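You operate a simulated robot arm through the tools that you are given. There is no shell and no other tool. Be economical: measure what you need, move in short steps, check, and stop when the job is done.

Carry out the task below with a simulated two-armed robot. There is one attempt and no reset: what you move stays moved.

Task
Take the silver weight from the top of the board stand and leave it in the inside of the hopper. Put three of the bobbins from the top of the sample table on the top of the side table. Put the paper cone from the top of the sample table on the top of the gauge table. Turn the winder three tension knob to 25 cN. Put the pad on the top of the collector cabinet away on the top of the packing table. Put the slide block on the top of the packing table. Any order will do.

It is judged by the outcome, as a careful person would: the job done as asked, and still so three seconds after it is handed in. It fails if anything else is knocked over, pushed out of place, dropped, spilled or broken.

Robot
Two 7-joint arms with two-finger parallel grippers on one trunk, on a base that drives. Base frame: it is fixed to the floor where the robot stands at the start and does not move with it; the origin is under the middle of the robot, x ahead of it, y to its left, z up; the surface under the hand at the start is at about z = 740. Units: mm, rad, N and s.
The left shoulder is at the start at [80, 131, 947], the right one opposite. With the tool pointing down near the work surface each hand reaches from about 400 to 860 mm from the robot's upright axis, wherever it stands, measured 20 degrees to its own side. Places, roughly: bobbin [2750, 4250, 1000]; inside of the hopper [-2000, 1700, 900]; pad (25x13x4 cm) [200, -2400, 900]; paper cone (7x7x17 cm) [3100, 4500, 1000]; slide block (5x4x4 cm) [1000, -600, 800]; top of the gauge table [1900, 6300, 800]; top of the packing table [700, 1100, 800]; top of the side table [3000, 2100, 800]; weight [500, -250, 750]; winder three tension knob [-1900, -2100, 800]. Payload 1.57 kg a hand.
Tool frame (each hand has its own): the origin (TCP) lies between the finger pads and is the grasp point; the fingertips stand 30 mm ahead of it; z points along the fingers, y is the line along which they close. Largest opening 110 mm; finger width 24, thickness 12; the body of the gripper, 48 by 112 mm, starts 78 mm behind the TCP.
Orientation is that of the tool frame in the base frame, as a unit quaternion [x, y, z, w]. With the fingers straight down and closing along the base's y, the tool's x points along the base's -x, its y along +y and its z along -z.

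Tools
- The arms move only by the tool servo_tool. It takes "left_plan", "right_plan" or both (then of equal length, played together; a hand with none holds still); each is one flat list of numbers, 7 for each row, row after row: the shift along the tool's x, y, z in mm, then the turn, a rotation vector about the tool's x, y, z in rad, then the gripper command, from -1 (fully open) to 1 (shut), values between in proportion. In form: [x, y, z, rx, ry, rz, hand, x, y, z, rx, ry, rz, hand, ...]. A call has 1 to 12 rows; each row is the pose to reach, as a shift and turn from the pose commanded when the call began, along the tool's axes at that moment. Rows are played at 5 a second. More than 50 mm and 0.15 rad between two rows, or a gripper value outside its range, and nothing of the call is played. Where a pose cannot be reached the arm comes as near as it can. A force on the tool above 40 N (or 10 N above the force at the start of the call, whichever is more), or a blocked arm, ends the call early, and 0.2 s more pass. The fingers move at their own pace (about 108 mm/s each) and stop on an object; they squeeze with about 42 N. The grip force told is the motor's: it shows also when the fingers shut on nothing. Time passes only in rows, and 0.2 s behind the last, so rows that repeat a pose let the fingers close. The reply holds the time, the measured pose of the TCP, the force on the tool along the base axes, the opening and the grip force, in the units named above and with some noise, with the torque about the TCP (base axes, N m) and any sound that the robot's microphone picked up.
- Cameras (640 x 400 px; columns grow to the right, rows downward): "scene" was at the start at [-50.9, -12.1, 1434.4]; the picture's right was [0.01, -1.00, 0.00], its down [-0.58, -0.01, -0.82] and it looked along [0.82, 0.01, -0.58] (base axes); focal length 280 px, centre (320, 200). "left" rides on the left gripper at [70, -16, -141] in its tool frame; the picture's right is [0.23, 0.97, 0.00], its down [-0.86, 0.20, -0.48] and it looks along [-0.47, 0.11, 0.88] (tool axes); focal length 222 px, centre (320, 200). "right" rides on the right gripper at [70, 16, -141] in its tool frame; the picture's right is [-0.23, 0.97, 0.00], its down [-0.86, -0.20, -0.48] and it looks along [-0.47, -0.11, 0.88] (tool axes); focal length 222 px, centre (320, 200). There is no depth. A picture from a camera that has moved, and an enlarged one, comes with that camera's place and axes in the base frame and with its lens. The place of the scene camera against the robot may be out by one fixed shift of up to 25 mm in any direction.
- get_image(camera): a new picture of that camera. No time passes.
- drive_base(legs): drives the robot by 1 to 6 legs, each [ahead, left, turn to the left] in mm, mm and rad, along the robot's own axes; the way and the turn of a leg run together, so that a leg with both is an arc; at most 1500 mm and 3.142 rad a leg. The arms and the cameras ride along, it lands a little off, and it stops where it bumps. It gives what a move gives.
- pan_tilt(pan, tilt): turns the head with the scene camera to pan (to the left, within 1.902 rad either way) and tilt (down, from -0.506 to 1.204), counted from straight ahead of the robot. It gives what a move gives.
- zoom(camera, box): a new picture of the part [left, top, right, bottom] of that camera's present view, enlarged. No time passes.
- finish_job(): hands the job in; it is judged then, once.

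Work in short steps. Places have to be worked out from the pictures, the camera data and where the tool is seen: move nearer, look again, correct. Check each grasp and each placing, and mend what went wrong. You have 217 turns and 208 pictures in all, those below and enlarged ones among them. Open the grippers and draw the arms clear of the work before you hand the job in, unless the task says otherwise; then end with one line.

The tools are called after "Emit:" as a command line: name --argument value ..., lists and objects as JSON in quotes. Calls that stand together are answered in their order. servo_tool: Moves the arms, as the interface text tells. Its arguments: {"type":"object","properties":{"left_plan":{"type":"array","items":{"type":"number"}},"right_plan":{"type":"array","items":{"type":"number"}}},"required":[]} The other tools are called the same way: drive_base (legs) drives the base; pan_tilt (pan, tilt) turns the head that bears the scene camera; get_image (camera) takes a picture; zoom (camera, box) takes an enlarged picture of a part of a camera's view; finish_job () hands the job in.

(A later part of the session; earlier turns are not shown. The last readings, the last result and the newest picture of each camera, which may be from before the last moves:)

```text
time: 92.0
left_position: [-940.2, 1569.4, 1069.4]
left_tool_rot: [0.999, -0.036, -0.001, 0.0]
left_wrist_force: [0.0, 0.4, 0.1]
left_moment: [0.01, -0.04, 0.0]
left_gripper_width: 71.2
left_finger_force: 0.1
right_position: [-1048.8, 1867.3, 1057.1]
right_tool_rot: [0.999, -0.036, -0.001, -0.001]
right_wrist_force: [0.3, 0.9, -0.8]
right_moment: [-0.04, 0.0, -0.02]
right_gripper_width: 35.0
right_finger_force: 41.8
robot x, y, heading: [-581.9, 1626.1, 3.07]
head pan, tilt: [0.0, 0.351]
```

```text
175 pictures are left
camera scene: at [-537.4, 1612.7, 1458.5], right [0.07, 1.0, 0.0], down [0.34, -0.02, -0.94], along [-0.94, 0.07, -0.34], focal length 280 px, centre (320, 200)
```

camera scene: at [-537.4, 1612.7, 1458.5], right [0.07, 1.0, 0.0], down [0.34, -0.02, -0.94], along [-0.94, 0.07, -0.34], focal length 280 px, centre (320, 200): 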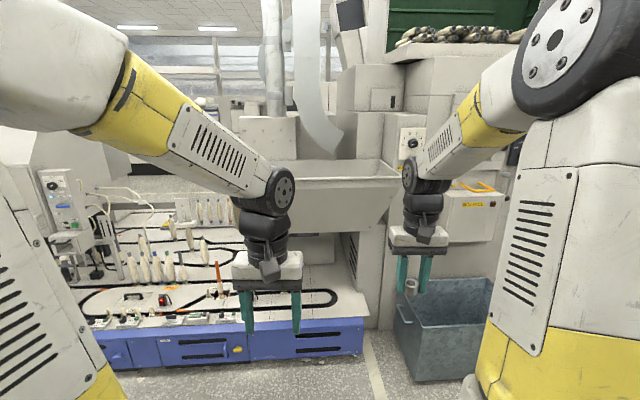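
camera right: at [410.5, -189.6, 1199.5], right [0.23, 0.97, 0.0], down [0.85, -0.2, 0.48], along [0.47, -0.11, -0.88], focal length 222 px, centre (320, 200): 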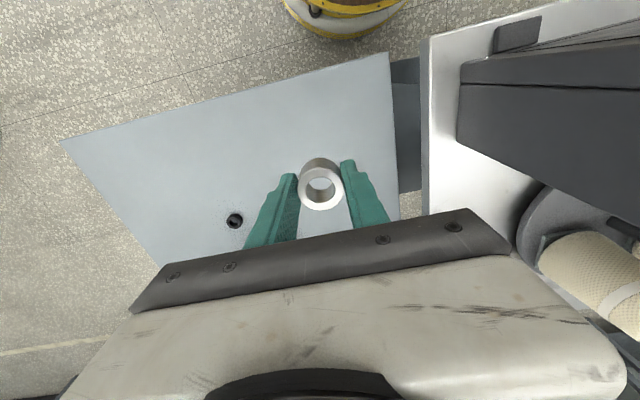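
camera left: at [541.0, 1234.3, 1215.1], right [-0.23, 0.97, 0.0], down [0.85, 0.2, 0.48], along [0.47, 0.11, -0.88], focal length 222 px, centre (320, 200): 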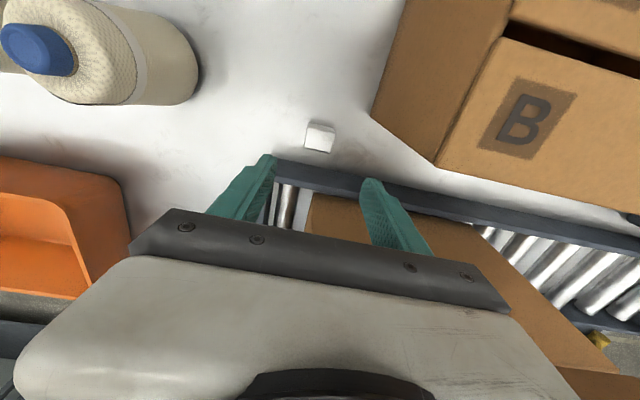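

The trough ahead is the hopper; its rim looks high (~1100). I raise both hands, square up, and approach.

Emit:
servo_tool --left_plan '[0, 0, -35, 0, 0, 0, -0.3, 0, 0, -70, 0, 0, 0, -0.3, 0, 0, -105, 0, 0, 0, -0.3, 0, 0, -140, 0, 0, 0, -0.3, 0, 0, -150, 0, 0, 0, -0.3, 0, 0, -150, 0, 0, 0, -0.3]' --right_plan '[0, 0, -35, 0, 0, 0, 1, 0, 0, -70, 0, 0, 0, 1, 0, 0, -105, 0, 0, 0, 1, 0, 0, -140, 0, 0, 0, 1, 0, 0, -175, 0, 0, 0, 1, 0, 0, -200, 0, 0, 0, 1]'

Emit:
drive_base --legs '[[0, 0, 0.07], [650, 0, 0]]'

Emit:
pan_tilt --pan -0.2 --tilt 0.6

Emit:
get_image --camera "scene"

Emit:
get_image --camera "right"

```text
time: 93.4
left_position: [-942.3, 1569.9, 1221.9]
left_tool_rot: [0.999, -0.035, 0.0, 0.0]
left_wrist_force: [0.4, 0.2, 0.1]
left_moment: [-0.01, 0.03, -0.01]
left_gripper_width: 71.8
left_finger_force: 0.0
right_position: [-1049.2, 1867.7, 1258.2]
right_tool_rot: [0.999, -0.037, -0.001, 0.0]
right_wrist_force: [-0.5, 0.3, -1.7]
right_moment: [0.03, -0.01, 0.0]
right_gripper_width: 35.1
right_finger_force: 41.7
robot x, y, heading: [-585.4, 1628.5, 3.074]
head pan, tilt: [0.0, 0.351]
```

```text
time: 97.5
left_position: [-1592.8, 1522.5, 1220.3]
left_tool_rot: [1.0, 0.015, -0.001, 0.001]
left_wrist_force: [0.6, -0.4, -0.2]
left_moment: [-0.03, 0.02, 0.03]
left_gripper_width: 71.4
left_finger_force: 0.1
right_position: [-1728.2, 1807.8, 1257.7]
right_tool_rot: [1.0, 0.015, 0.0, -0.001]
right_wrist_force: [-0.6, -0.5, -1.5]
right_moment: [-0.01, 0.0, 0.02]
right_gripper_width: 34.9
right_finger_force: 41.9
robot x, y, heading: [-1243.1, 1617.9, -3.108]
head pan, tilt: [0.0, 0.351]
```

```text
time: 98.3
left_position: [-1592.9, 1522.7, 1221.9]
left_tool_rot: [1.0, 0.016, -0.001, 0.0]
left_wrist_force: [0.3, 1.2, -0.2]
left_moment: [-0.03, 0.01, 0.02]
left_gripper_width: 71.5
left_finger_force: 0.0
right_position: [-1728.3, 1808.5, 1257.2]
right_tool_rot: [1.0, 0.017, 0.0, 0.0]
right_wrist_force: [-0.2, 0.4, -0.5]
right_moment: [0.02, -0.05, 0.01]
right_gripper_width: 34.9
right_finger_force: 42.0
robot x, y, heading: [-1245.6, 1623.3, -3.108]
head pan, tilt: [-0.201, 0.6]
```

```text
174 pictures are left
camera scene: at [-1189.4, 1625.3, 1435.9], right [0.17, 0.99, 0.0], down [0.56, -0.09, -0.83], along [-0.81, 0.14, -0.56], focal length 280 px, centre (320, 200)
```

scene: 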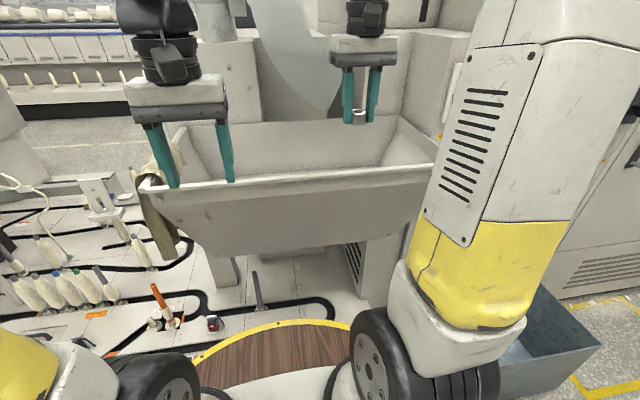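

```text
173 pictures are left
camera right: at [-1656.8, 1792.7, 1398.6], right [-0.2, -0.98, 0.0], down [-0.86, 0.17, 0.48], along [-0.47, 0.09, -0.88], focal length 222 px, centre (320, 200)
```

right: 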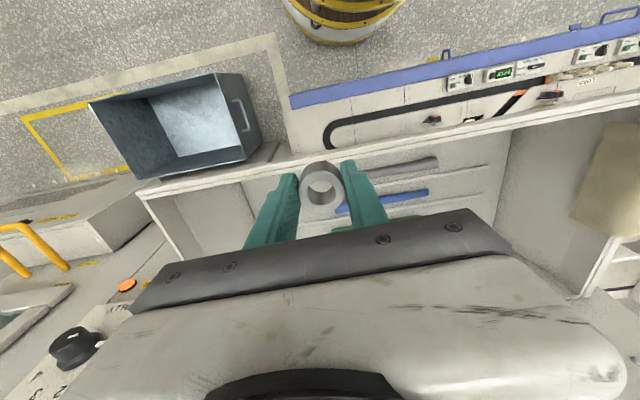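

Front rim is about x=-1744, z=1089. I drive 150 mm nearer and move the weight over the hopper's middle.

Emit:
drive_base --legs '[[150, 0, -0.033]]'

Emit:
servo_tool --right_plan '[-35, 10, 0, 0, 0, 0, 1, -70, 20, 0, 0, 0, 0, 1, -90, 20, 0, 0, 0, 0, 1, -90, 20, 0, 0, 0, 0, 1]'

Emit:
get_image --camera "scene"

Emit:
get_image --camera "right"

```text
time: 99.7
left_position: [-1747.6, 1530.4, 1222.9]
left_tool_rot: [1.0, -0.001, -0.001, 0.0]
left_wrist_force: [-0.3, 0.4, -0.3]
left_moment: [0.01, 0.04, -0.01]
left_gripper_width: 71.7
left_finger_force: 0.1
right_position: [-1873.2, 1821.4, 1258.1]
right_tool_rot: [1.0, -0.001, -0.001, -0.001]
right_wrist_force: [0.5, 0.2, -1.0]
right_moment: [-0.01, -0.01, -0.02]
right_gripper_width: 34.9
right_finger_force: 42.0
robot x, y, heading: [-1393.0, 1620.9, 3.142]
head pan, tilt: [-0.201, 0.6]
```

```text
time: 100.7
left_position: [-1746.5, 1531.3, 1220.2]
left_tool_rot: [1.0, 0.0, 0.001, 0.0]
left_wrist_force: [-0.6, 0.9, 0.1]
left_moment: [0.03, 0.01, -0.02]
left_gripper_width: 71.5
left_finger_force: 0.1
right_position: [-1965.6, 1800.2, 1257.2]
right_tool_rot: [1.0, -0.001, -0.001, 0.0]
right_wrist_force: [-0.2, 0.1, -1.4]
right_moment: [-0.03, 0.02, 0.04]
right_gripper_width: 35.2
right_finger_force: 42.2
robot x, y, heading: [-1395.5, 1616.4, 3.141]
head pan, tilt: [-0.201, 0.6]
```

```text
172 pictures are left
camera scene: at [-1340.2, 1621.4, 1435.8], right [0.2, 0.98, 0.0], down [0.55, -0.11, -0.82], along [-0.81, 0.16, -0.57], focal length 280 px, centre (320, 200)
```

scene: 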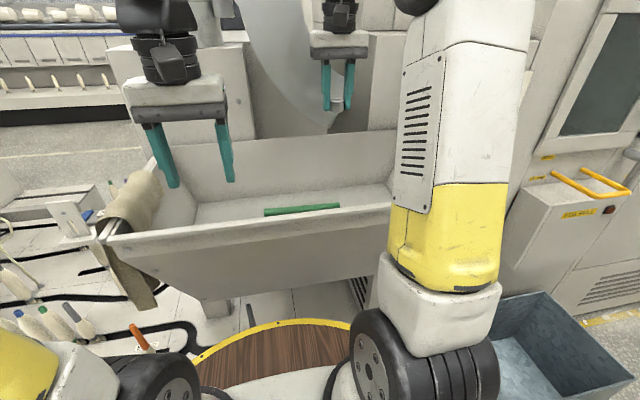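

```text
171 pictures are left
camera right: at [-1894.2, 1782.3, 1397.9], right [-0.23, -0.97, 0.0], down [-0.85, 0.2, 0.48], along [-0.47, 0.11, -0.88], focal length 222 px, centre (320, 200)
```

right: 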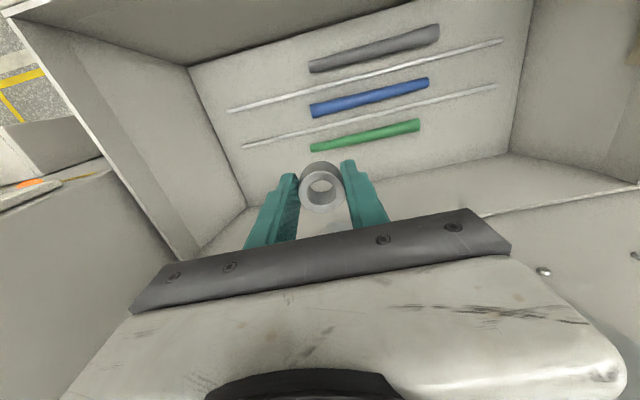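

The hopper's floor has some strips lying in it; the floor behind the green one (x≈-2090) is free. I move over it and descend part of the way.

Emit:
servo_tool --right_plan '[-40, 0, 0, 0, 0, 0, 1, -80, 0, 0, 0, 0, 0, 1, -120, 0, 0, 0, 0, 0, 1, -120, 0, 35, 0, 0, 0, 1, -120, 0, 70, 0, 0, 0, 1, -120, 0, 105, 0, 0, 0, 1, -120, 0, 140, 0, 0, 0, 1, -120, 0, 175, 0, 0, 0, 1, -120, 0, 205, 0, 0, 0, 1, -120, 0, 225, 0, 0, 0, 1]'

Emit:
get_image --camera "right"

Emit:
get_image --camera "scene"

```text
time: 101.3
left_position: [-1745.3, 1531.9, 1221.7]
left_tool_rot: [1.0, 0.0, 0.0, 0.0]
left_wrist_force: [-0.2, -0.2, 0.1]
left_moment: [-0.01, 0.02, 0.02]
left_gripper_width: 71.6
left_finger_force: 0.2
right_position: [-2041.4, 1800.5, 1257.8]
right_tool_rot: [1.0, 0.008, 0.015, 0.0]
right_wrist_force: [29.4, -0.1, -6.6]
right_moment: [0.05, 3.67, 1.26]
right_gripper_width: 35.0
right_finger_force: 42.0
robot x, y, heading: [-1392.5, 1619.2, 3.138]
head pan, tilt: [-0.201, 0.6]
stopped in row 3 (right hand): the force on the tool passed its limit at 157 N (the readings are from after the stop); the commanded pose is now the measured one
```

```text
170 pictures are left
camera right: at [-1973.5, 1785.1, 1401.0], right [-0.21, -0.98, -0.01], down [-0.87, 0.18, 0.45], along [-0.44, 0.1, -0.89], focal length 222 px, centre (320, 200)
```

right: 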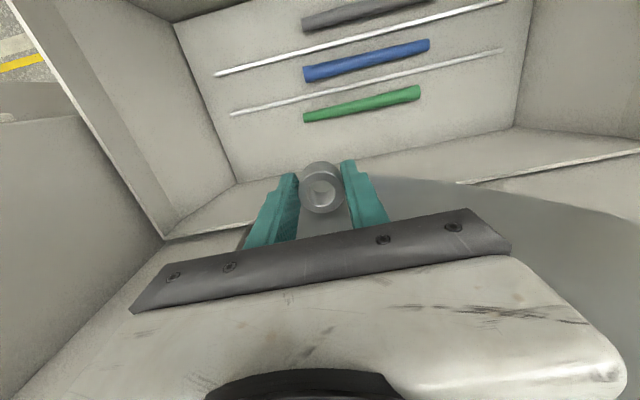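

```text
169 pictures are left
camera scene: at [-1337.6, 1621.4, 1435.8], right [0.2, 0.98, 0.0], down [0.55, -0.11, -0.83], along [-0.81, 0.17, -0.56], focal length 280 px, centre (320, 200)
```

scene: 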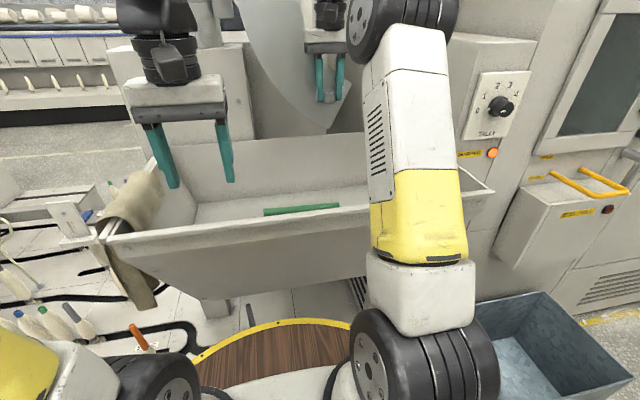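

The hand touched the chute behind. I back off and shift to the free right end of the hopper, about (-1946,1890), staying high, and look.

Emit:
servo_tool --right_plan '[40, 0, 0, 0, 0, 0, 1, 80, -20, 0, 0, -0.03, 0.016, 1, 95, -60, 0, 0, -0.03, 0.016, 1, 95, -90, 0, 0, -0.03, 0.016, 1, 95, -90, 40, 0, -0.03, 0.016, 1, 95, -90, 80, 0, -0.03, 0.016, 1, 95, -90, 110, 0, -0.03, 0.016, 1, 95, -90, 110, 0, -0.03, 0.016, 1]'

Emit:
get_image --camera "right"

Emit:
get_image --camera "scene"

```text
time: 103.2
left_position: [-1748.1, 1531.4, 1220.7]
left_tool_rot: [1.0, 0.0, 0.001, 0.0]
left_wrist_force: [-0.2, 0.1, 0.0]
left_moment: [0.02, 0.0, -0.01]
left_gripper_width: 71.4
left_finger_force: 0.0
right_position: [-1948.0, 1893.6, 1150.3]
right_tool_rot: [1.0, 0.0, -0.001, -0.001]
right_wrist_force: [0.2, 0.3, -1.9]
right_moment: [0.02, 0.0, -0.04]
right_gripper_width: 35.1
right_finger_force: 42.4
robot x, y, heading: [-1396.1, 1615.7, 3.138]
head pan, tilt: [-0.201, 0.6]
```

```text
168 pictures are left
camera right: at [-1877.4, 1876.8, 1291.4], right [-0.23, -0.97, 0.0], down [-0.85, 0.2, 0.48], along [-0.47, 0.11, -0.88], focal length 222 px, centre (320, 200)
```

right: 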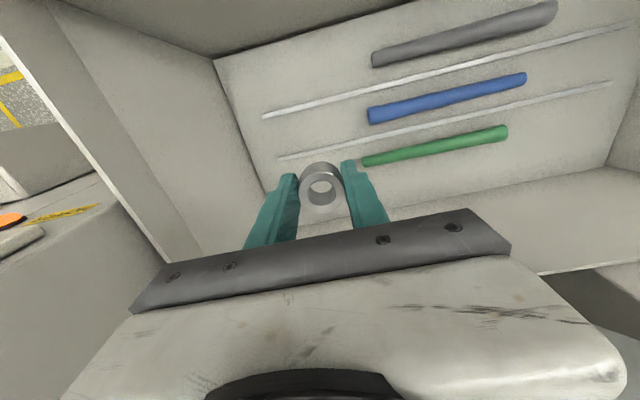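

```text
167 pictures are left
camera scene: at [-1340.0, 1621.3, 1435.8], right [0.2, 0.98, 0.0], down [0.55, -0.11, -0.82], along [-0.81, 0.17, -0.57], focal length 280 px, centre (320, 200)
```

scene: 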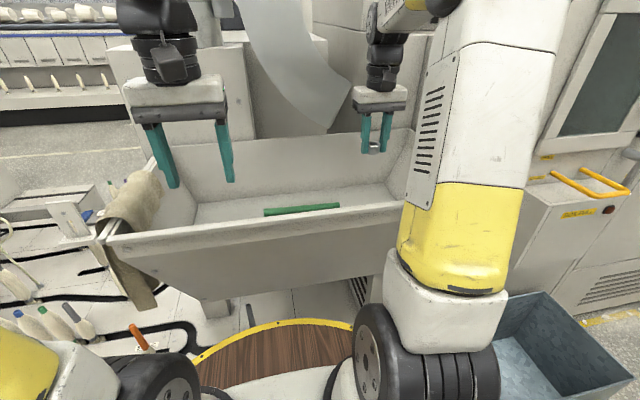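

Floor height triangulates to ≈925–938. The landing spot between the ridges is clear; I lower carefully.

Emit:
servo_tool --right_plan '[0, 0, 40, 0, 0, 0, 1, 0, 0, 80, 0, 0, 0, 1, 0, 0, 120, 0, 0, 0, 1, 0, 0, 150, 0, 0, 0, 1, 0, 0, 165, 0, 0, 0, 1, 0, 0, 170, 0, 0, 0, 1, 0, 0, 175, 0, 0, 0, 1, 0, 0, 180, 0, 0, 0, 1, 0, 0, 185, 0, 0, 0, 1, 0, 0, 190, 0, 0, 0, 1]'

Emit:
get_image --camera "right"

```text
time: 105.3
left_position: [-1746.6, 1531.5, 1220.2]
left_tool_rot: [1.0, 0.0, 0.0, 0.0]
left_wrist_force: [0.0, -0.1, 0.7]
left_moment: [-0.02, -0.01, -0.01]
left_gripper_width: 71.5
left_finger_force: 0.0
right_position: [-1949.0, 1893.3, 959.3]
right_tool_rot: [1.0, 0.0, -0.002, 0.0]
right_wrist_force: [-0.1, 0.5, -0.4]
right_moment: [0.0, 0.05, -0.01]
right_gripper_width: 34.8
right_finger_force: 42.2
robot x, y, heading: [-1393.6, 1618.1, 3.144]
head pan, tilt: [-0.201, 0.6]
```

```text
166 pictures are left
camera right: at [-1877.8, 1875.1, 1100.3], right [-0.23, -0.97, 0.0], down [-0.85, 0.2, 0.48], along [-0.47, 0.11, -0.88], focal length 222 px, centre (320, 200)
```

right: 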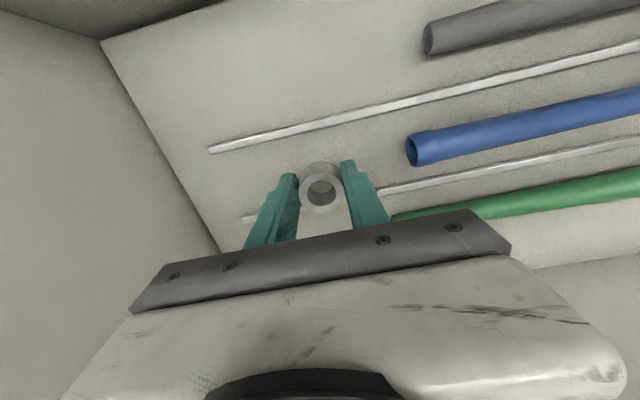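

Still free of contact. I continue downward in small steps.

Emit:
servo_tool --right_plan '[0, 0, 4, 0, 0, 0, 1, 0, 0, 8, 0, 0, 0, 1, 0, 0, 12, 0, 0, 0, 1, 0, 0, 16, 0, 0, 0, 1, 0, 0, 20, 0, 0, 0, 1, 0, 0, 24, 0, 0, 0, 1, 0, 0, 28, 0, 0, 0, 1, 0, 0, 32, 0, 0, 0, 1, 0, 0, 36, 0, 0, 0, 1, 0, 0, 40, 0, 0, 0, 1, 0, 0, 44, 0, 0, 0, 1, 0, 0, 48, 0, 0, 0, 1]'

Emit:
get_image --camera "right"

```text
time: 107.0
left_position: [-1748.5, 1529.9, 1220.6]
left_tool_rot: [1.0, 0.0, 0.0, 0.0]
left_wrist_force: [-0.6, 0.5, 0.5]
left_moment: [0.0, 0.04, 0.02]
left_gripper_width: 71.6
left_finger_force: 0.1
right_position: [-1948.8, 1892.1, 935.3]
right_tool_rot: [1.0, 0.0, -0.005, -0.001]
right_wrist_force: [2.0, -2.0, 7.5]
right_moment: [-0.27, -0.26, 0.06]
right_gripper_width: 35.2
right_finger_force: 42.2
robot x, y, heading: [-1394.5, 1618.0, 3.14]
head pan, tilt: [-0.201, 0.6]
stopped in row 8 (right hand): the force on the tool passed its limit at 49 N (the readings are from after the stop); the commanded pose is now the measured one
```

```text
165 pictures are left
camera right: at [-1876.9, 1874.4, 1075.8], right [-0.23, -0.97, 0.0], down [-0.85, 0.2, 0.49], along [-0.47, 0.11, -0.87], focal length 222 px, centre (320, 200)
```

right: 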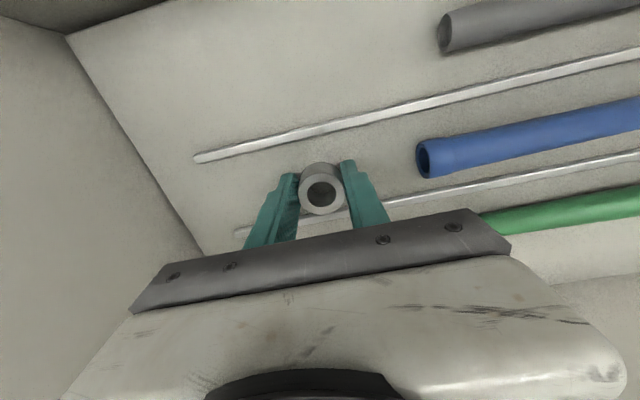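

Contact: the ring is on the hopper floor. I open just to about 58 mm (the blue tube is near) and rise straight.

Emit:
servo_tool --right_plan '[0, 0, 0, 0, 0, 0, 0.2, 0, 0, 0, 0, 0, 0, -0.05, 0, 0, 0, 0, 0, 0, -0.05, 0, 0, -15, 0, 0, 0, -0.05, 0, 0, -40, 0, 0, 0, -0.05, 0, 0, -80, 0, 0, 0, -0.05, 0, 0, -120, 0, 0, 0, -0.05, 0, 0, -165, 0, 0, 0, -0.05, 0, 0, -210, 0, 0, 0, -0.05, 0, 0, -255, 0, 0, 0, -0.05, 0, 0, -300, 0, 0, 0, -0.05]'

Emit:
get_image --camera "right"

```text
time: 109.4
left_position: [-1746.4, 1531.7, 1221.5]
left_tool_rot: [1.0, -0.001, 0.001, 0.0]
left_wrist_force: [0.7, 0.6, -0.4]
left_moment: [0.02, -0.04, 0.0]
left_gripper_width: 71.7
left_finger_force: 0.0
right_position: [-1947.3, 1892.2, 1236.7]
right_tool_rot: [1.0, 0.0, -0.003, 0.0]
right_wrist_force: [0.2, 1.2, -0.6]
right_moment: [-0.01, -0.01, -0.01]
right_gripper_width: 57.8
right_finger_force: 0.0
robot x, y, heading: [-1392.9, 1613.6, 3.139]
head pan, tilt: [-0.201, 0.6]
```

```text
164 pictures are left
camera right: at [-1876.0, 1875.5, 1376.8], right [-0.23, -0.97, 0.0], down [-0.85, 0.2, 0.49], along [-0.47, 0.11, -0.87], focal length 222 px, centre (320, 200)
```

right: 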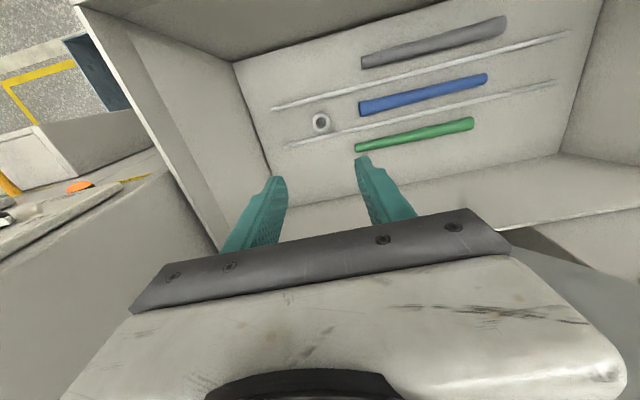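

The weight lies in the hopper. I back out and drive to the winders at about (-1900,-2100), looking on arrival.

Emit:
drive_base --legs '[[-850, 0, 0], [0, 1500, 0], [0, 1500, 0], [0, 700, 0]]'

Emit:
pan_tilt --pan 0 --tilt 0.4

Emit:
get_image --camera "scene"

```text
time: 131.2
left_position: [-942.5, -2162.6, 1219.7]
left_tool_rot: [1.0, 0.007, 0.001, 0.0]
left_wrist_force: [0.4, -0.3, 0.2]
left_moment: [0.01, 0.04, 0.0]
left_gripper_width: 71.3
left_finger_force: 0.1
right_position: [-1149.6, -1805.0, 1235.6]
right_tool_rot: [1.0, 0.008, -0.004, -0.001]
right_wrist_force: [-0.5, 0.7, 0.6]
right_moment: [0.03, -0.03, 0.0]
right_gripper_width: 57.8
right_finger_force: 0.0
robot x, y, heading: [-589.0, -2071.7, -3.124]
head pan, tilt: [-0.201, 0.6]
```

```text
time: 132.0
left_position: [-943.4, -2163.1, 1220.8]
left_tool_rot: [1.0, 0.008, 0.0, 0.0]
left_wrist_force: [-0.2, 0.6, 0.3]
left_moment: [-0.03, 0.02, -0.02]
left_gripper_width: 71.6
left_finger_force: 0.0
right_position: [-1150.1, -1805.5, 1236.1]
right_tool_rot: [1.0, 0.008, -0.004, -0.001]
right_wrist_force: [0.1, 0.8, -0.4]
right_moment: [-0.01, 0.0, 0.0]
right_gripper_width: 57.8
right_finger_force: 0.1
robot x, y, heading: [-595.3, -2076.5, -3.124]
head pan, tilt: [0.0, 0.4]
```

```text
163 pictures are left
camera scene: at [-543.3, -2084.2, 1454.0], right [-0.02, 1.0, 0.0], down [0.39, 0.01, -0.92], along [-0.92, -0.01, -0.39], focal length 280 px, centre (320, 200)
```

scene: 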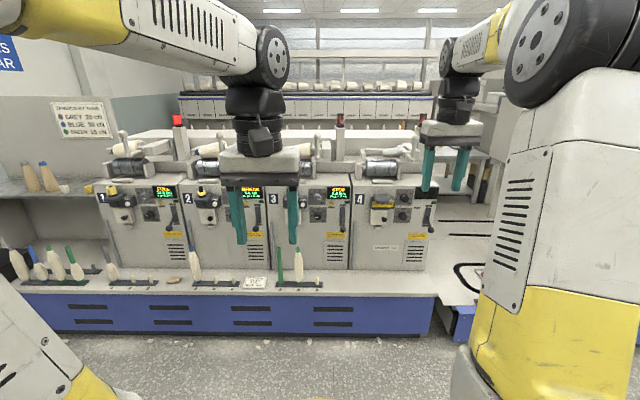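

Winder 3 is in the middle. I zoom in on its panel.

Emit:
zoom --camera "scene" --box '[255, 165, 365, 245]'

Emit:
zoom --camera "scene" --box '[40, 90, 220, 230]'

```text
5.00 times, centred on (310, 205) of scene
camera zoom: at [-543.3, -2084.2, 1454.0], right [-0.02, 1.0, 0.0], down [0.39, 0.01, -0.92], along [-0.92, -0.01, -0.39], focal length 1402 px, centre (370, 175)
```

zoom: 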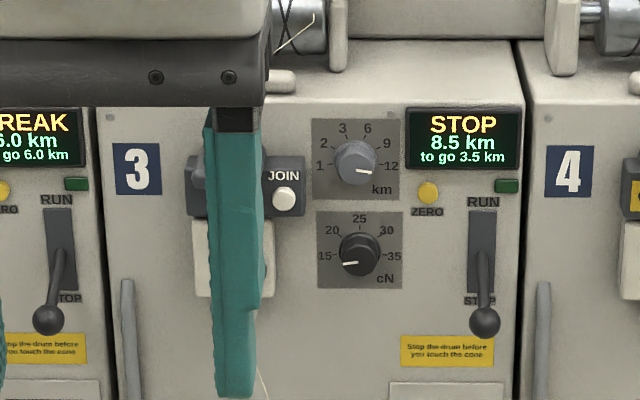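

```text
2.86 times, centred on (130, 160) of scene
camera zoom: at [-543.3, -2084.2, 1454.0], right [-0.02, 1.0, 0.0], down [0.39, 0.01, -0.92], along [-0.92, -0.01, -0.39], focal length 801 px, centre (863, 314)
```

zoom: 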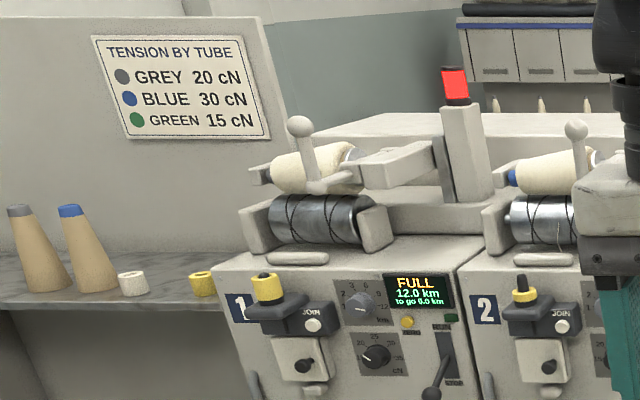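

The knob reads about 15 and must turn 90° clockwise to 25 (top). In free space I pitch the right hand to point forward and bring it to knob height.

Emit:
servo_tool --right_plan '[0, 10, 40, 0, -0.143, 0, -1, 0, 20, 80, 0, -0.286, 0, -1, 0, 30, 120, 0, -0.428, 0, -1, 0, 40, 160, 0, -0.571, 0, -1, 0, 50, 200, 0, -0.714, 0, -1, 0, 60, 240, 0, -0.857, 0, -1, 0, 70, 280, 0, -1.0, 0, -1, 0, 80, 320, 0, -1.142, 0, -1, 0, 90, 360, 0, -1.285, 0, -1, 0, 100, 400, 0, -1.428, 0, -1, 0, 110, 435, 0, -1.571, 0, -1, 0, 110, 435, 0, -1.571, 0, -1]'

Emit:
get_image --camera "right"

Emit:
get_image --camera "scene"

```text
time: 134.6
left_position: [-943.8, -2163.5, 1220.6]
left_tool_rot: [1.0, 0.007, 0.0, 0.0]
left_wrist_force: [0.0, 0.5, -1.0]
left_moment: [-0.01, 0.06, 0.03]
left_gripper_width: 71.3
left_finger_force: 0.0
right_position: [-1154.1, -1914.3, 798.4]
right_tool_rot: [-0.703, -0.007, 0.711, -0.006]
right_wrist_force: [0.4, 0.0, 0.5]
right_moment: [-0.01, -0.02, 0.01]
right_gripper_width: 110.4
right_finger_force: 0.0
right hand out of reach, approached as far as the arm can: row 7, 8
robot x, y, heading: [-594.5, -2074.1, -3.123]
head pan, tilt: [0.0, 0.4]
```

```text
160 pictures are left
camera right: at [-1012.4, -1928.8, 726.8], right [0.02, -0.97, 0.23], down [0.48, 0.21, 0.85], along [-0.87, 0.09, 0.47], focal length 222 px, centre (320, 200)
```

right: 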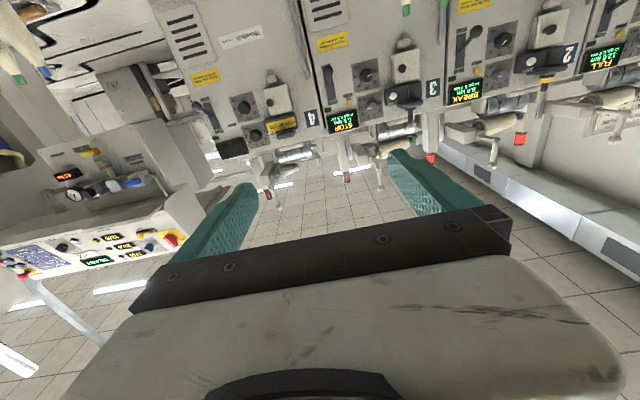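

```text
159 pictures are left
camera scene: at [-543.2, -2084.2, 1454.1], right [-0.02, 1.0, 0.0], down [0.39, 0.01, -0.92], along [-0.92, -0.01, -0.39], focal length 280 px, centre (320, 200)
```

scene: 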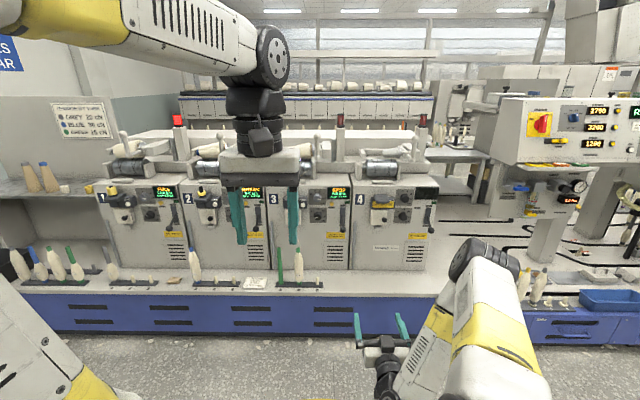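

Triangulated, the knob is at about (-1941,-2115,766). I drive 620 ahead and 200 left, squaring up.

Emit:
drive_base --legs '[[0, 200, -0.018], [620, 0, 0]]'

Emit:
get_image --camera "right"

Emit:
pan_tilt --pan -0.15 --tilt 0.7

Emit:
get_image --camera "scene"

```text
time: 135.7
left_position: [-929.1, -2238.2, 1220.0]
left_tool_rot: [0.999, 0.042, 0.0, 0.0]
left_wrist_force: [-0.9, -0.8, -0.4]
left_moment: [0.0, 0.03, -0.03]
left_gripper_width: 71.3
left_finger_force: 0.1
right_position: [-1155.6, -2001.7, 798.6]
right_tool_rot: [-0.703, -0.029, 0.71, -0.029]
right_wrist_force: [0.8, -0.4, -0.1]
right_moment: [0.0, 0.02, 0.0]
right_gripper_width: 109.8
right_finger_force: 0.0
robot x, y, heading: [-583.4, -2121.7, -3.063]
head pan, tilt: [0.0, 0.4]
stopped in leg 1: the robot was blocked; the commanded pose is now the measured one
```

```text
158 pictures are left
camera right: at [-1013.2, -2007.6, 727.3], right [0.08, -0.97, 0.23], down [0.47, 0.24, 0.85], along [-0.88, 0.04, 0.47], focal length 222 px, centre (320, 200)
```

right: 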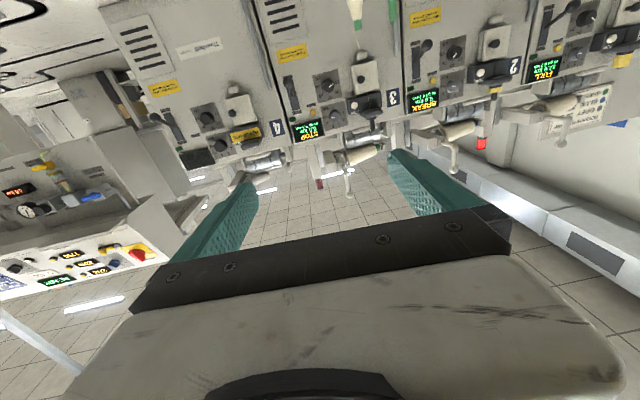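

```text
time: 136.5
left_position: [-928.8, -2236.3, 1221.4]
left_tool_rot: [0.999, 0.041, 0.001, 0.0]
left_wrist_force: [-0.4, -0.6, -0.4]
left_moment: [-0.03, 0.03, -0.01]
left_gripper_width: 71.5
left_finger_force: 0.0
right_position: [-1155.8, -2001.8, 797.4]
right_tool_rot: [-0.703, -0.029, 0.71, -0.029]
right_wrist_force: [-0.1, 0.0, 0.5]
right_moment: [0.01, -0.01, 0.01]
right_gripper_width: 110.1
right_finger_force: 0.1
robot x, y, heading: [-581.8, -2124.5, -3.054]
head pan, tilt: [-0.15, 0.7]
```

```text
157 pictures are left
camera scene: at [-528.4, -2118.1, 1427.3], right [0.07, 1.0, 0.0], down [0.64, -0.04, -0.77], along [-0.76, 0.05, -0.64], focal length 280 px, centre (320, 200)
```

scene: 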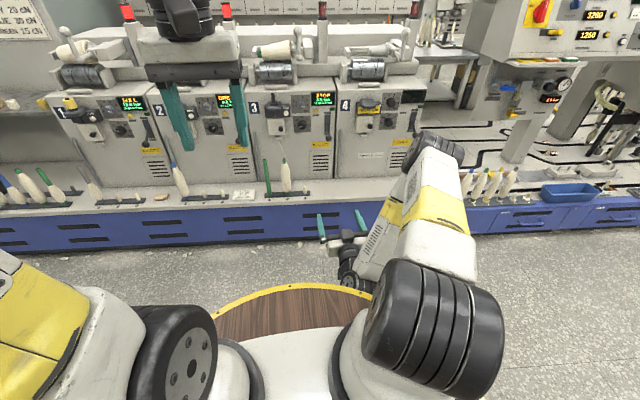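

Something behind-left blocked the base. I move ahead 300 away from it and look back.

Emit:
drive_base --legs '[[300, 0, -0.08]]'

Emit:
pan_tilt --pan 1.9 --tilt 0.6

Emit:
get_image --camera "scene"

```text
time: 138.5
left_position: [-1234.9, -2220.6, 1220.8]
left_tool_rot: [1.0, 0.001, 0.001, 0.0]
left_wrist_force: [0.3, -0.1, -0.3]
left_moment: [0.0, 0.02, -0.01]
left_gripper_width: 71.5
left_finger_force: 0.1
right_position: [-1443.2, -1967.2, 797.6]
right_tool_rot: [-0.703, -0.001, 0.711, 0.0]
right_wrist_force: [0.2, 0.2, 0.3]
right_moment: [-0.01, -0.02, 0.0]
right_gripper_width: 110.0
right_finger_force: 0.0
robot x, y, heading: [-874.5, -2134.6, 3.142]
head pan, tilt: [-0.15, 0.7]
```

```text
time: 140.5
left_position: [-1235.3, -2219.4, 1219.3]
left_tool_rot: [1.0, 0.001, 0.001, 0.0]
left_wrist_force: [0.8, 0.4, 0.8]
left_moment: [-0.02, 0.01, 0.03]
left_gripper_width: 71.6
left_finger_force: 0.0
right_position: [-1441.5, -1967.2, 798.3]
right_tool_rot: [-0.705, -0.001, 0.71, 0.0]
right_wrist_force: [0.5, -0.1, 0.8]
right_moment: [-0.02, 0.0, 0.0]
right_gripper_width: 110.1
right_finger_force: 0.0
robot x, y, heading: [-881.5, -2136.4, 3.14]
head pan, tilt: [1.901, 0.6]
```

```text
156 pictures are left
camera scene: at [-712.7, -2231.2, 1435.9], right [-0.95, -0.32, 0.0], down [-0.18, 0.53, -0.83], along [0.27, -0.78, -0.56], focal length 280 px, centre (320, 200)
```

scene: 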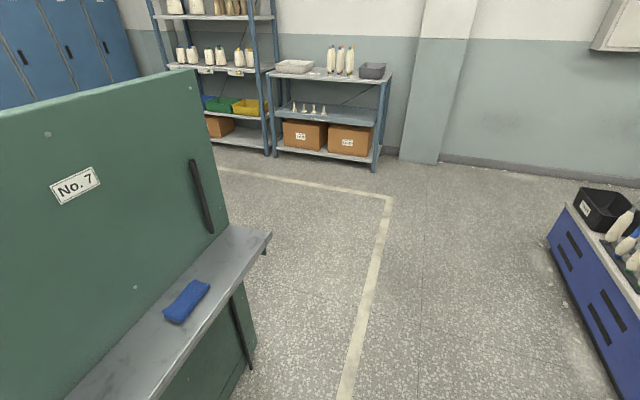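

The cabinet stands as before; the base merely met it. I shift left here and then go ahead to the winder.

Emit:
drive_base --legs '[[100, 0, 0], [0, 148, 0], [240, 0, 0]]'

Emit:
pan_tilt --pan -0.15 --tilt 0.7

Emit:
get_image --camera "scene"

Emit:
get_image --camera "right"

```text
time: 143.9
left_position: [-1571.9, -2371.5, 1220.5]
left_tool_rot: [1.0, 0.002, 0.0, 0.0]
left_wrist_force: [-0.1, 0.2, 0.6]
left_moment: [-0.01, -0.01, -0.01]
left_gripper_width: 71.5
left_finger_force: 0.1
right_position: [-1779.3, -2117.1, 797.7]
right_tool_rot: [-0.704, -0.001, 0.71, -0.001]
right_wrist_force: [0.3, -0.4, 0.3]
right_moment: [-0.01, -0.03, -0.01]
right_gripper_width: 110.0
right_finger_force: 0.1
robot x, y, heading: [-1220.8, -2284.3, -3.141]
head pan, tilt: [1.901, 0.6]
```

```text
time: 145.9
left_position: [-1571.7, -2371.3, 1220.4]
left_tool_rot: [1.0, 0.002, 0.001, 0.001]
left_wrist_force: [0.4, 0.1, -0.1]
left_moment: [0.0, -0.04, 0.03]
left_gripper_width: 71.6
left_finger_force: 0.0
right_position: [-1780.2, -2118.4, 799.2]
right_tool_rot: [-0.704, -0.002, 0.71, -0.002]
right_wrist_force: [-0.7, 0.3, -0.6]
right_moment: [-0.01, -0.01, -0.01]
right_gripper_width: 110.0
right_finger_force: 0.0
robot x, y, heading: [-1219.6, -2279.8, -3.141]
head pan, tilt: [-0.15, 0.7]
```

```text
155 pictures are left
camera scene: at [-1161.8, -2283.5, 1427.2], right [0.15, 0.99, 0.0], down [0.64, -0.09, -0.76], along [-0.76, 0.11, -0.64], focal length 280 px, centre (320, 200)
```

scene: 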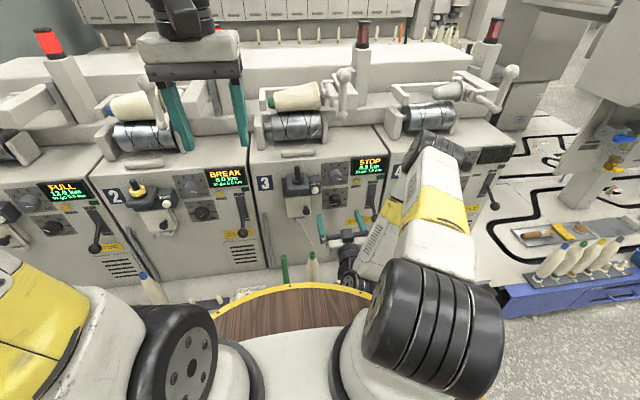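

```text
154 pictures are left
camera right: at [-1637.4, -2135.0, 727.2], right [0.01, -0.97, 0.23], down [0.48, 0.2, 0.85], along [-0.87, 0.1, 0.47], focal length 222 px, centre (320, 200)
```

right: 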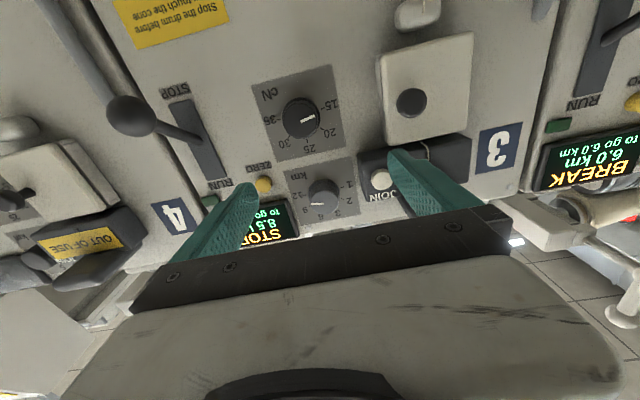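

Good view of the knob (upside-down). I zoom to read pointer and dial.

Emit:
zoom --camera "right" --box '[240, 60, 360, 230]'

Emit:
zoom --camera "scene" --box '[250, 150, 400, 250]'

```text
2.35 times, centred on (300, 145) of right
camera zoom: at [-1637.4, -2135.0, 727.2], right [0.01, -0.97, 0.23], down [0.48, 0.2, 0.85], along [-0.87, 0.1, 0.47], focal length 523 px, centre (367, 329)
```

zoom: 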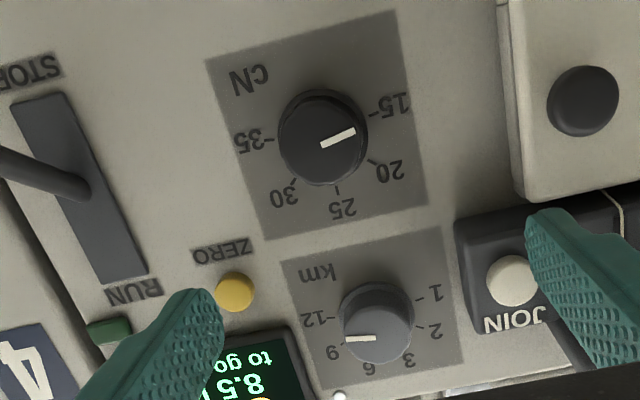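

```text
4.00 times, centred on (325, 200) of scene
camera zoom: at [-1161.8, -2283.5, 1427.2], right [0.15, 0.99, 0.0], down [0.64, -0.09, -0.76], along [-0.76, 0.11, -0.64], focal length 1121 px, centre (300, 200)
```

zoom: 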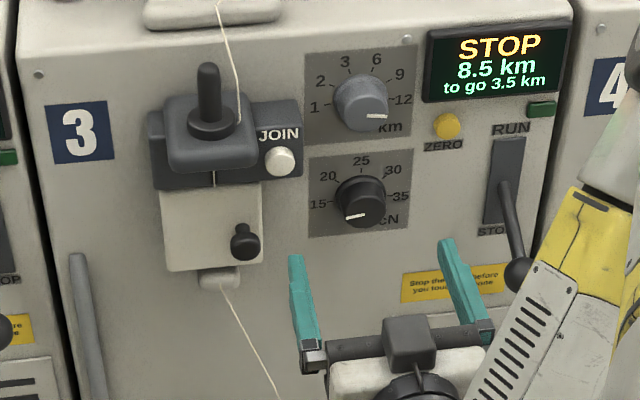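

Pointer is on 15; 25 is roughly 100° clockwise. I align the hand with the knob axis (y≈-2104, z≈766), advance a bit, and check.

Emit:
servo_tool --right_plan '[17, -7, 0, 0, 0, 0, -1, 33, -14, 0, 0, 0, 0, -1, 33, -14, 30, 0, 0, 0, -1, 33, -14, 60, 0, 0, 0, -1, 33, -14, 60, 0, 0, 0, -1]'

Emit:
get_image --camera "right"

Emit:
zoom --camera "scene" --box '[250, 150, 400, 250]'

```text
time: 147.1
left_position: [-1571.0, -2371.6, 1221.4]
left_tool_rot: [1.0, 0.002, 0.001, 0.0]
left_wrist_force: [-0.1, 0.0, -0.1]
left_moment: [0.0, -0.02, 0.01]
left_gripper_width: 71.4
left_finger_force: 0.2
right_position: [-1838.9, -2105.0, 764.9]
right_tool_rot: [-0.704, -0.002, 0.71, -0.001]
right_wrist_force: [0.0, 0.7, 0.1]
right_moment: [-0.02, -0.03, -0.02]
right_gripper_width: 109.9
right_finger_force: 0.0
robot x, y, heading: [-1216.2, -2285.6, -3.141]
head pan, tilt: [-0.15, 0.7]
```

```text
151 pictures are left
camera right: at [-1696.8, -2121.7, 695.2], right [0.01, -0.97, 0.23], down [0.48, 0.2, 0.85], along [-0.87, 0.11, 0.47], focal length 222 px, centre (320, 200)
```

right: 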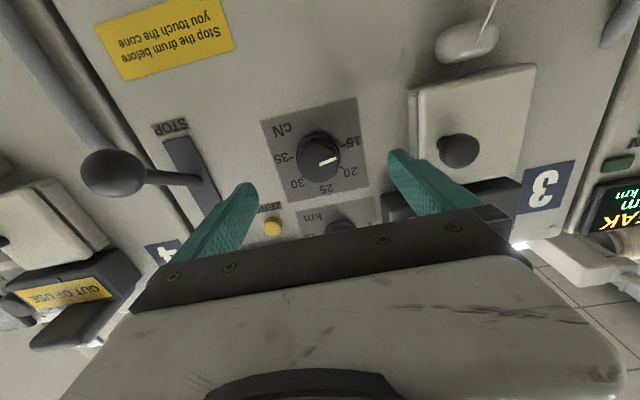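

```text
4.00 times, centred on (325, 200) of scene
camera zoom: at [-1161.8, -2283.5, 1427.2], right [0.15, 0.99, 0.0], down [0.64, -0.09, -0.76], along [-0.76, 0.11, -0.64], focal length 1121 px, centre (300, 200)
```

zoom: 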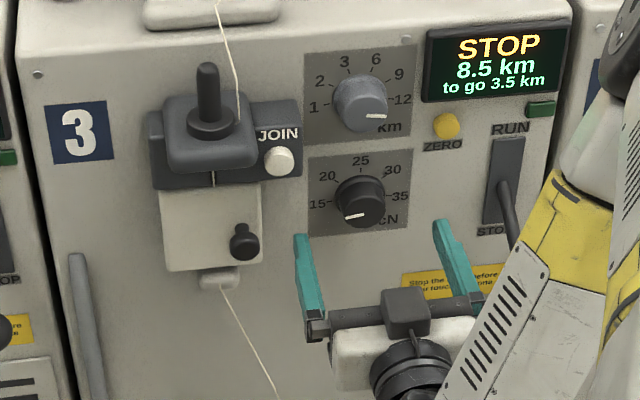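

The knob lies on the tool axis, ~90 mm ahead. I narrow the gripper to ~75 mm, advance 68 mm and look.

Emit:
servo_tool --right_plan '[0, 0, 0, 0, 0, 0, -0.36, 0, 0, 20, 0, 0, 0, -0.36, 0, 0, 40, 0, 0, 0, -0.36, 0, 0, 55, 0, 0, 0, -0.36, 0, 0, 62, 0, 0, 0, -0.36, 0, 0, 68, 0, 0, 0, -0.36]'

Emit:
get_image --camera "right"

Emit:
zoom --camera "scene" --box '[250, 150, 400, 250]'

```text
time: 148.2
left_position: [-1570.3, -2370.1, 1219.9]
left_tool_rot: [1.0, 0.002, -0.001, 0.0]
left_wrist_force: [0.3, 0.4, -0.1]
left_moment: [0.01, 0.02, 0.0]
left_gripper_width: 71.4
left_finger_force: 0.1
right_position: [-1891.6, -2105.6, 766.3]
right_tool_rot: [-0.704, -0.002, 0.71, -0.001]
right_wrist_force: [16.7, -1.6, 10.0]
right_moment: [0.36, 0.08, -0.62]
right_gripper_width: 74.6
right_finger_force: 0.0
robot x, y, heading: [-1217.5, -2283.3, -3.141]
head pan, tilt: [-0.15, 0.7]
stopped in row 5 (right hand): the force on the tool passed its limit at 49 N (the readings are from after the stop); the commanded pose is now the measured one
```

```text
149 pictures are left
camera right: at [-1749.4, -2122.2, 695.5], right [0.0, -0.97, 0.23], down [0.48, 0.2, 0.85], along [-0.87, 0.11, 0.47], focal length 222 px, centre (320, 200)
```

right: 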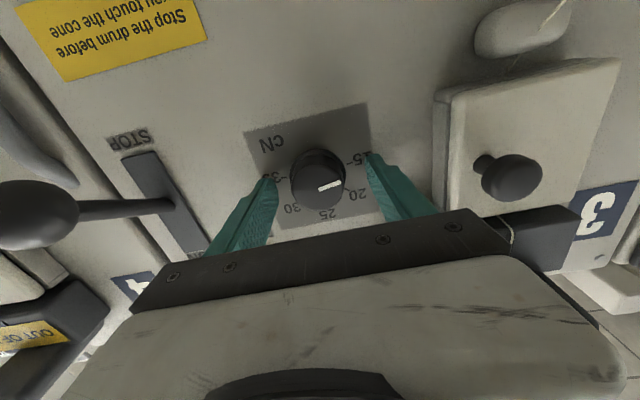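

```text
4.00 times, centred on (325, 200) of scene
camera zoom: at [-1160.3, -2283.6, 1427.2], right [0.15, 0.99, 0.0], down [0.64, -0.1, -0.77], along [-0.76, 0.11, -0.64], focal length 1121 px, centre (300, 200)
```

zoom: 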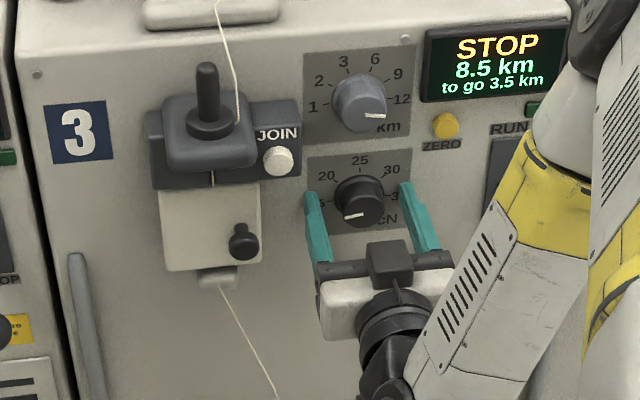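

The tips met the panel with the knob between them. I zoom to check the centring before closing.

Emit:
zoom --camera "right" --box '[240, 120, 400, 220]'

```text
4.00 times, centred on (320, 170) of right
camera zoom: at [-1749.4, -2122.2, 695.5], right [0.0, -0.97, 0.23], down [0.48, 0.2, 0.85], along [-0.87, 0.11, 0.47], focal length 888 px, centre (320, 320)
```

zoom: 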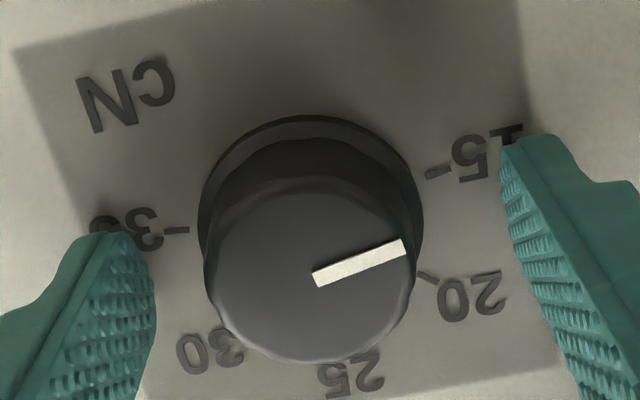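

Knob axis and tool axis agree within ~2 mm. I ease back 2 mm and close on the knob.

Emit:
servo_tool --right_plan '[0, 2, -2, 0, 0, 0, -0.36, 0, 2, -2, 0, 0, 0, 0, 0, 2, -2, 0, 0, 0, 0.6, 0, 2, -2, 0, 0, 0, 0.6, 0, 2, -2, 0, 0, 0, 0.6]'

Emit:
zoom --camera "right" --box '[240, 120, 400, 220]'

```text
time: 149.4
left_position: [-1572.7, -2369.9, 1219.6]
left_tool_rot: [1.0, 0.001, 0.0, 0.0]
left_wrist_force: [0.0, 0.0, 0.3]
left_moment: [-0.01, -0.01, 0.0]
left_gripper_width: 71.4
left_finger_force: 0.1
right_position: [-1890.6, -2104.0, 765.5]
right_tool_rot: [-0.705, -0.001, 0.71, 0.001]
right_wrist_force: [-8.6, 25.8, 1.0]
right_moment: [0.0, -0.55, 0.12]
right_gripper_width: 39.9
right_finger_force: 45.1
robot x, y, heading: [-1219.9, -2282.4, -3.141]
head pan, tilt: [-0.15, 0.7]
```

```text
4.00 times, centred on (320, 170) of right
camera zoom: at [-1748.9, -2121.5, 694.7], right [0.0, -0.97, 0.23], down [0.48, 0.2, 0.85], along [-0.87, 0.11, 0.47], focal length 888 px, centre (320, 320)
```

zoom: 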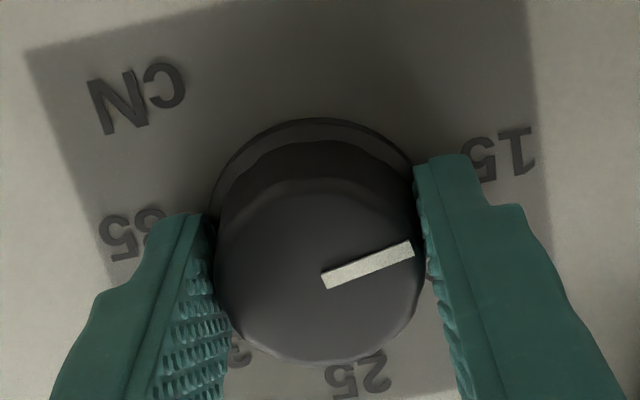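

Gripped; a side load shows the hand sits ~5 mm off, so I shift toward +y and then turn clockwise by 1.4 rad.

Emit:
servo_tool --right_plan '[0, -5, 0, 0, 0, 0, 0.6, 0, -5, 0, 0, 0, 0.14, 0.6, 0, -5, 0, 0, 0, 0.28, 0.6, 0, -5, 0, 0, 0, 0.42, 0.6, 0, -5, 0, 0, 0, 0.56, 0.6, 0, -5, 0, 0, 0, 0.7, 0.6, 0, -5, 0, 0, 0, 0.84, 0.6, 0, -5, 0, 0, 0, 0.98, 0.6, 0, -5, 0, 0, 0, 1.12, 0.6, 0, -5, 0, 0, 0, 1.26, 0.6, 0, -5, 0, 0, 0, 1.4, 0.6, 0, -5, 0, 0, 0, 1.4, 0.6]'

Emit:
get_image --camera "right"

Emit:
zoom --camera "scene" --box '[280, 170, 380, 230]'

```text
time: 152.0
left_position: [-1570.8, -2370.8, 1220.1]
left_tool_rot: [1.0, 0.001, 0.001, 0.001]
left_wrist_force: [0.0, -0.2, -0.9]
left_moment: [0.0, 0.02, 0.03]
left_gripper_width: 71.6
left_finger_force: 0.1
right_position: [-1889.8, -2103.3, 765.8]
right_tool_rot: [-0.54, 0.454, 0.541, -0.458]
right_wrist_force: [-13.4, -7.4, -0.8]
right_moment: [-0.02, -0.98, -0.54]
right_gripper_width: 39.9
right_finger_force: 45.4
robot x, y, heading: [-1216.2, -2282.7, -3.139]
head pan, tilt: [-0.15, 0.7]
```

```text
145 pictures are left
camera right: at [-1747.5, -2174.8, 768.6], right [0.0, 0.06, 1.0], down [0.47, 0.88, -0.06], along [-0.88, 0.47, -0.02], focal length 222 px, centre (320, 200)
```

right: 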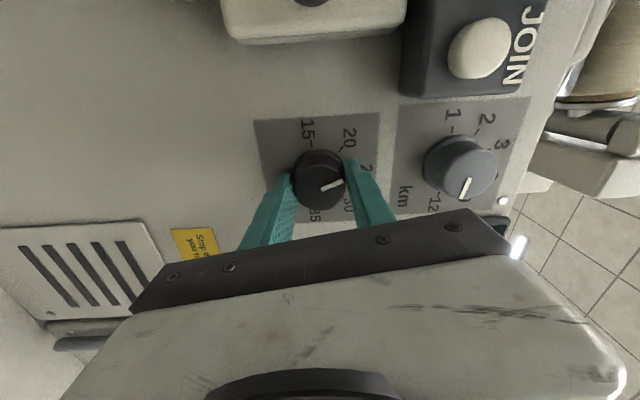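

```text
6.40 times, centred on (330, 200) of scene
camera zoom: at [-1162.0, -2283.8, 1427.2], right [0.15, 0.99, 0.0], down [0.64, -0.09, -0.76], along [-0.76, 0.11, -0.64], focal length 1794 px, centre (256, 200)
```

zoom: 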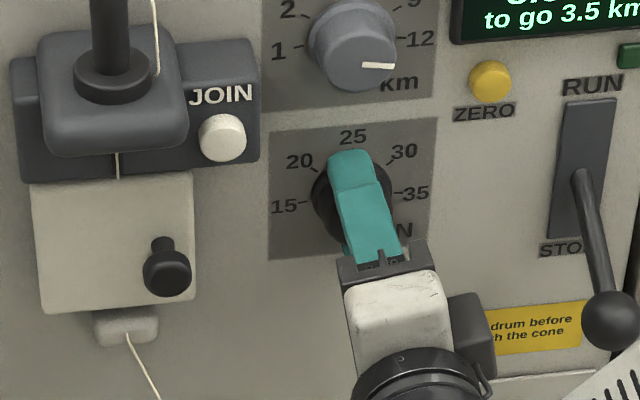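

The knob turned along with the hand. I zoom to see where the pointer stands against 25.

Emit:
zoom --camera "right" --box '[240, 110, 400, 240]'

```text
3.08 times, centred on (320, 175) of right
camera zoom: at [-1747.5, -2174.8, 768.6], right [0.0, 0.06, 1.0], down [0.47, 0.88, -0.06], along [-0.88, 0.47, -0.02], focal length 684 px, centre (320, 277)
```

zoom: 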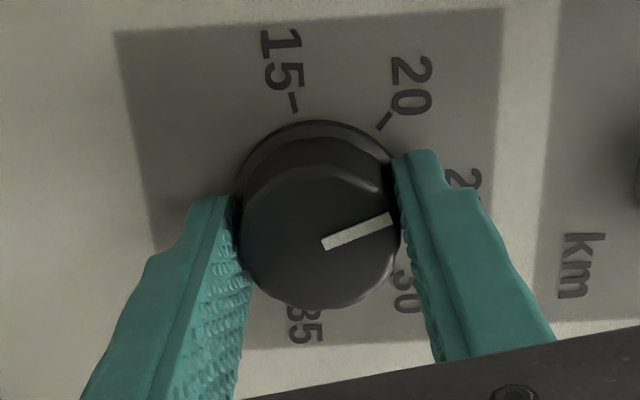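

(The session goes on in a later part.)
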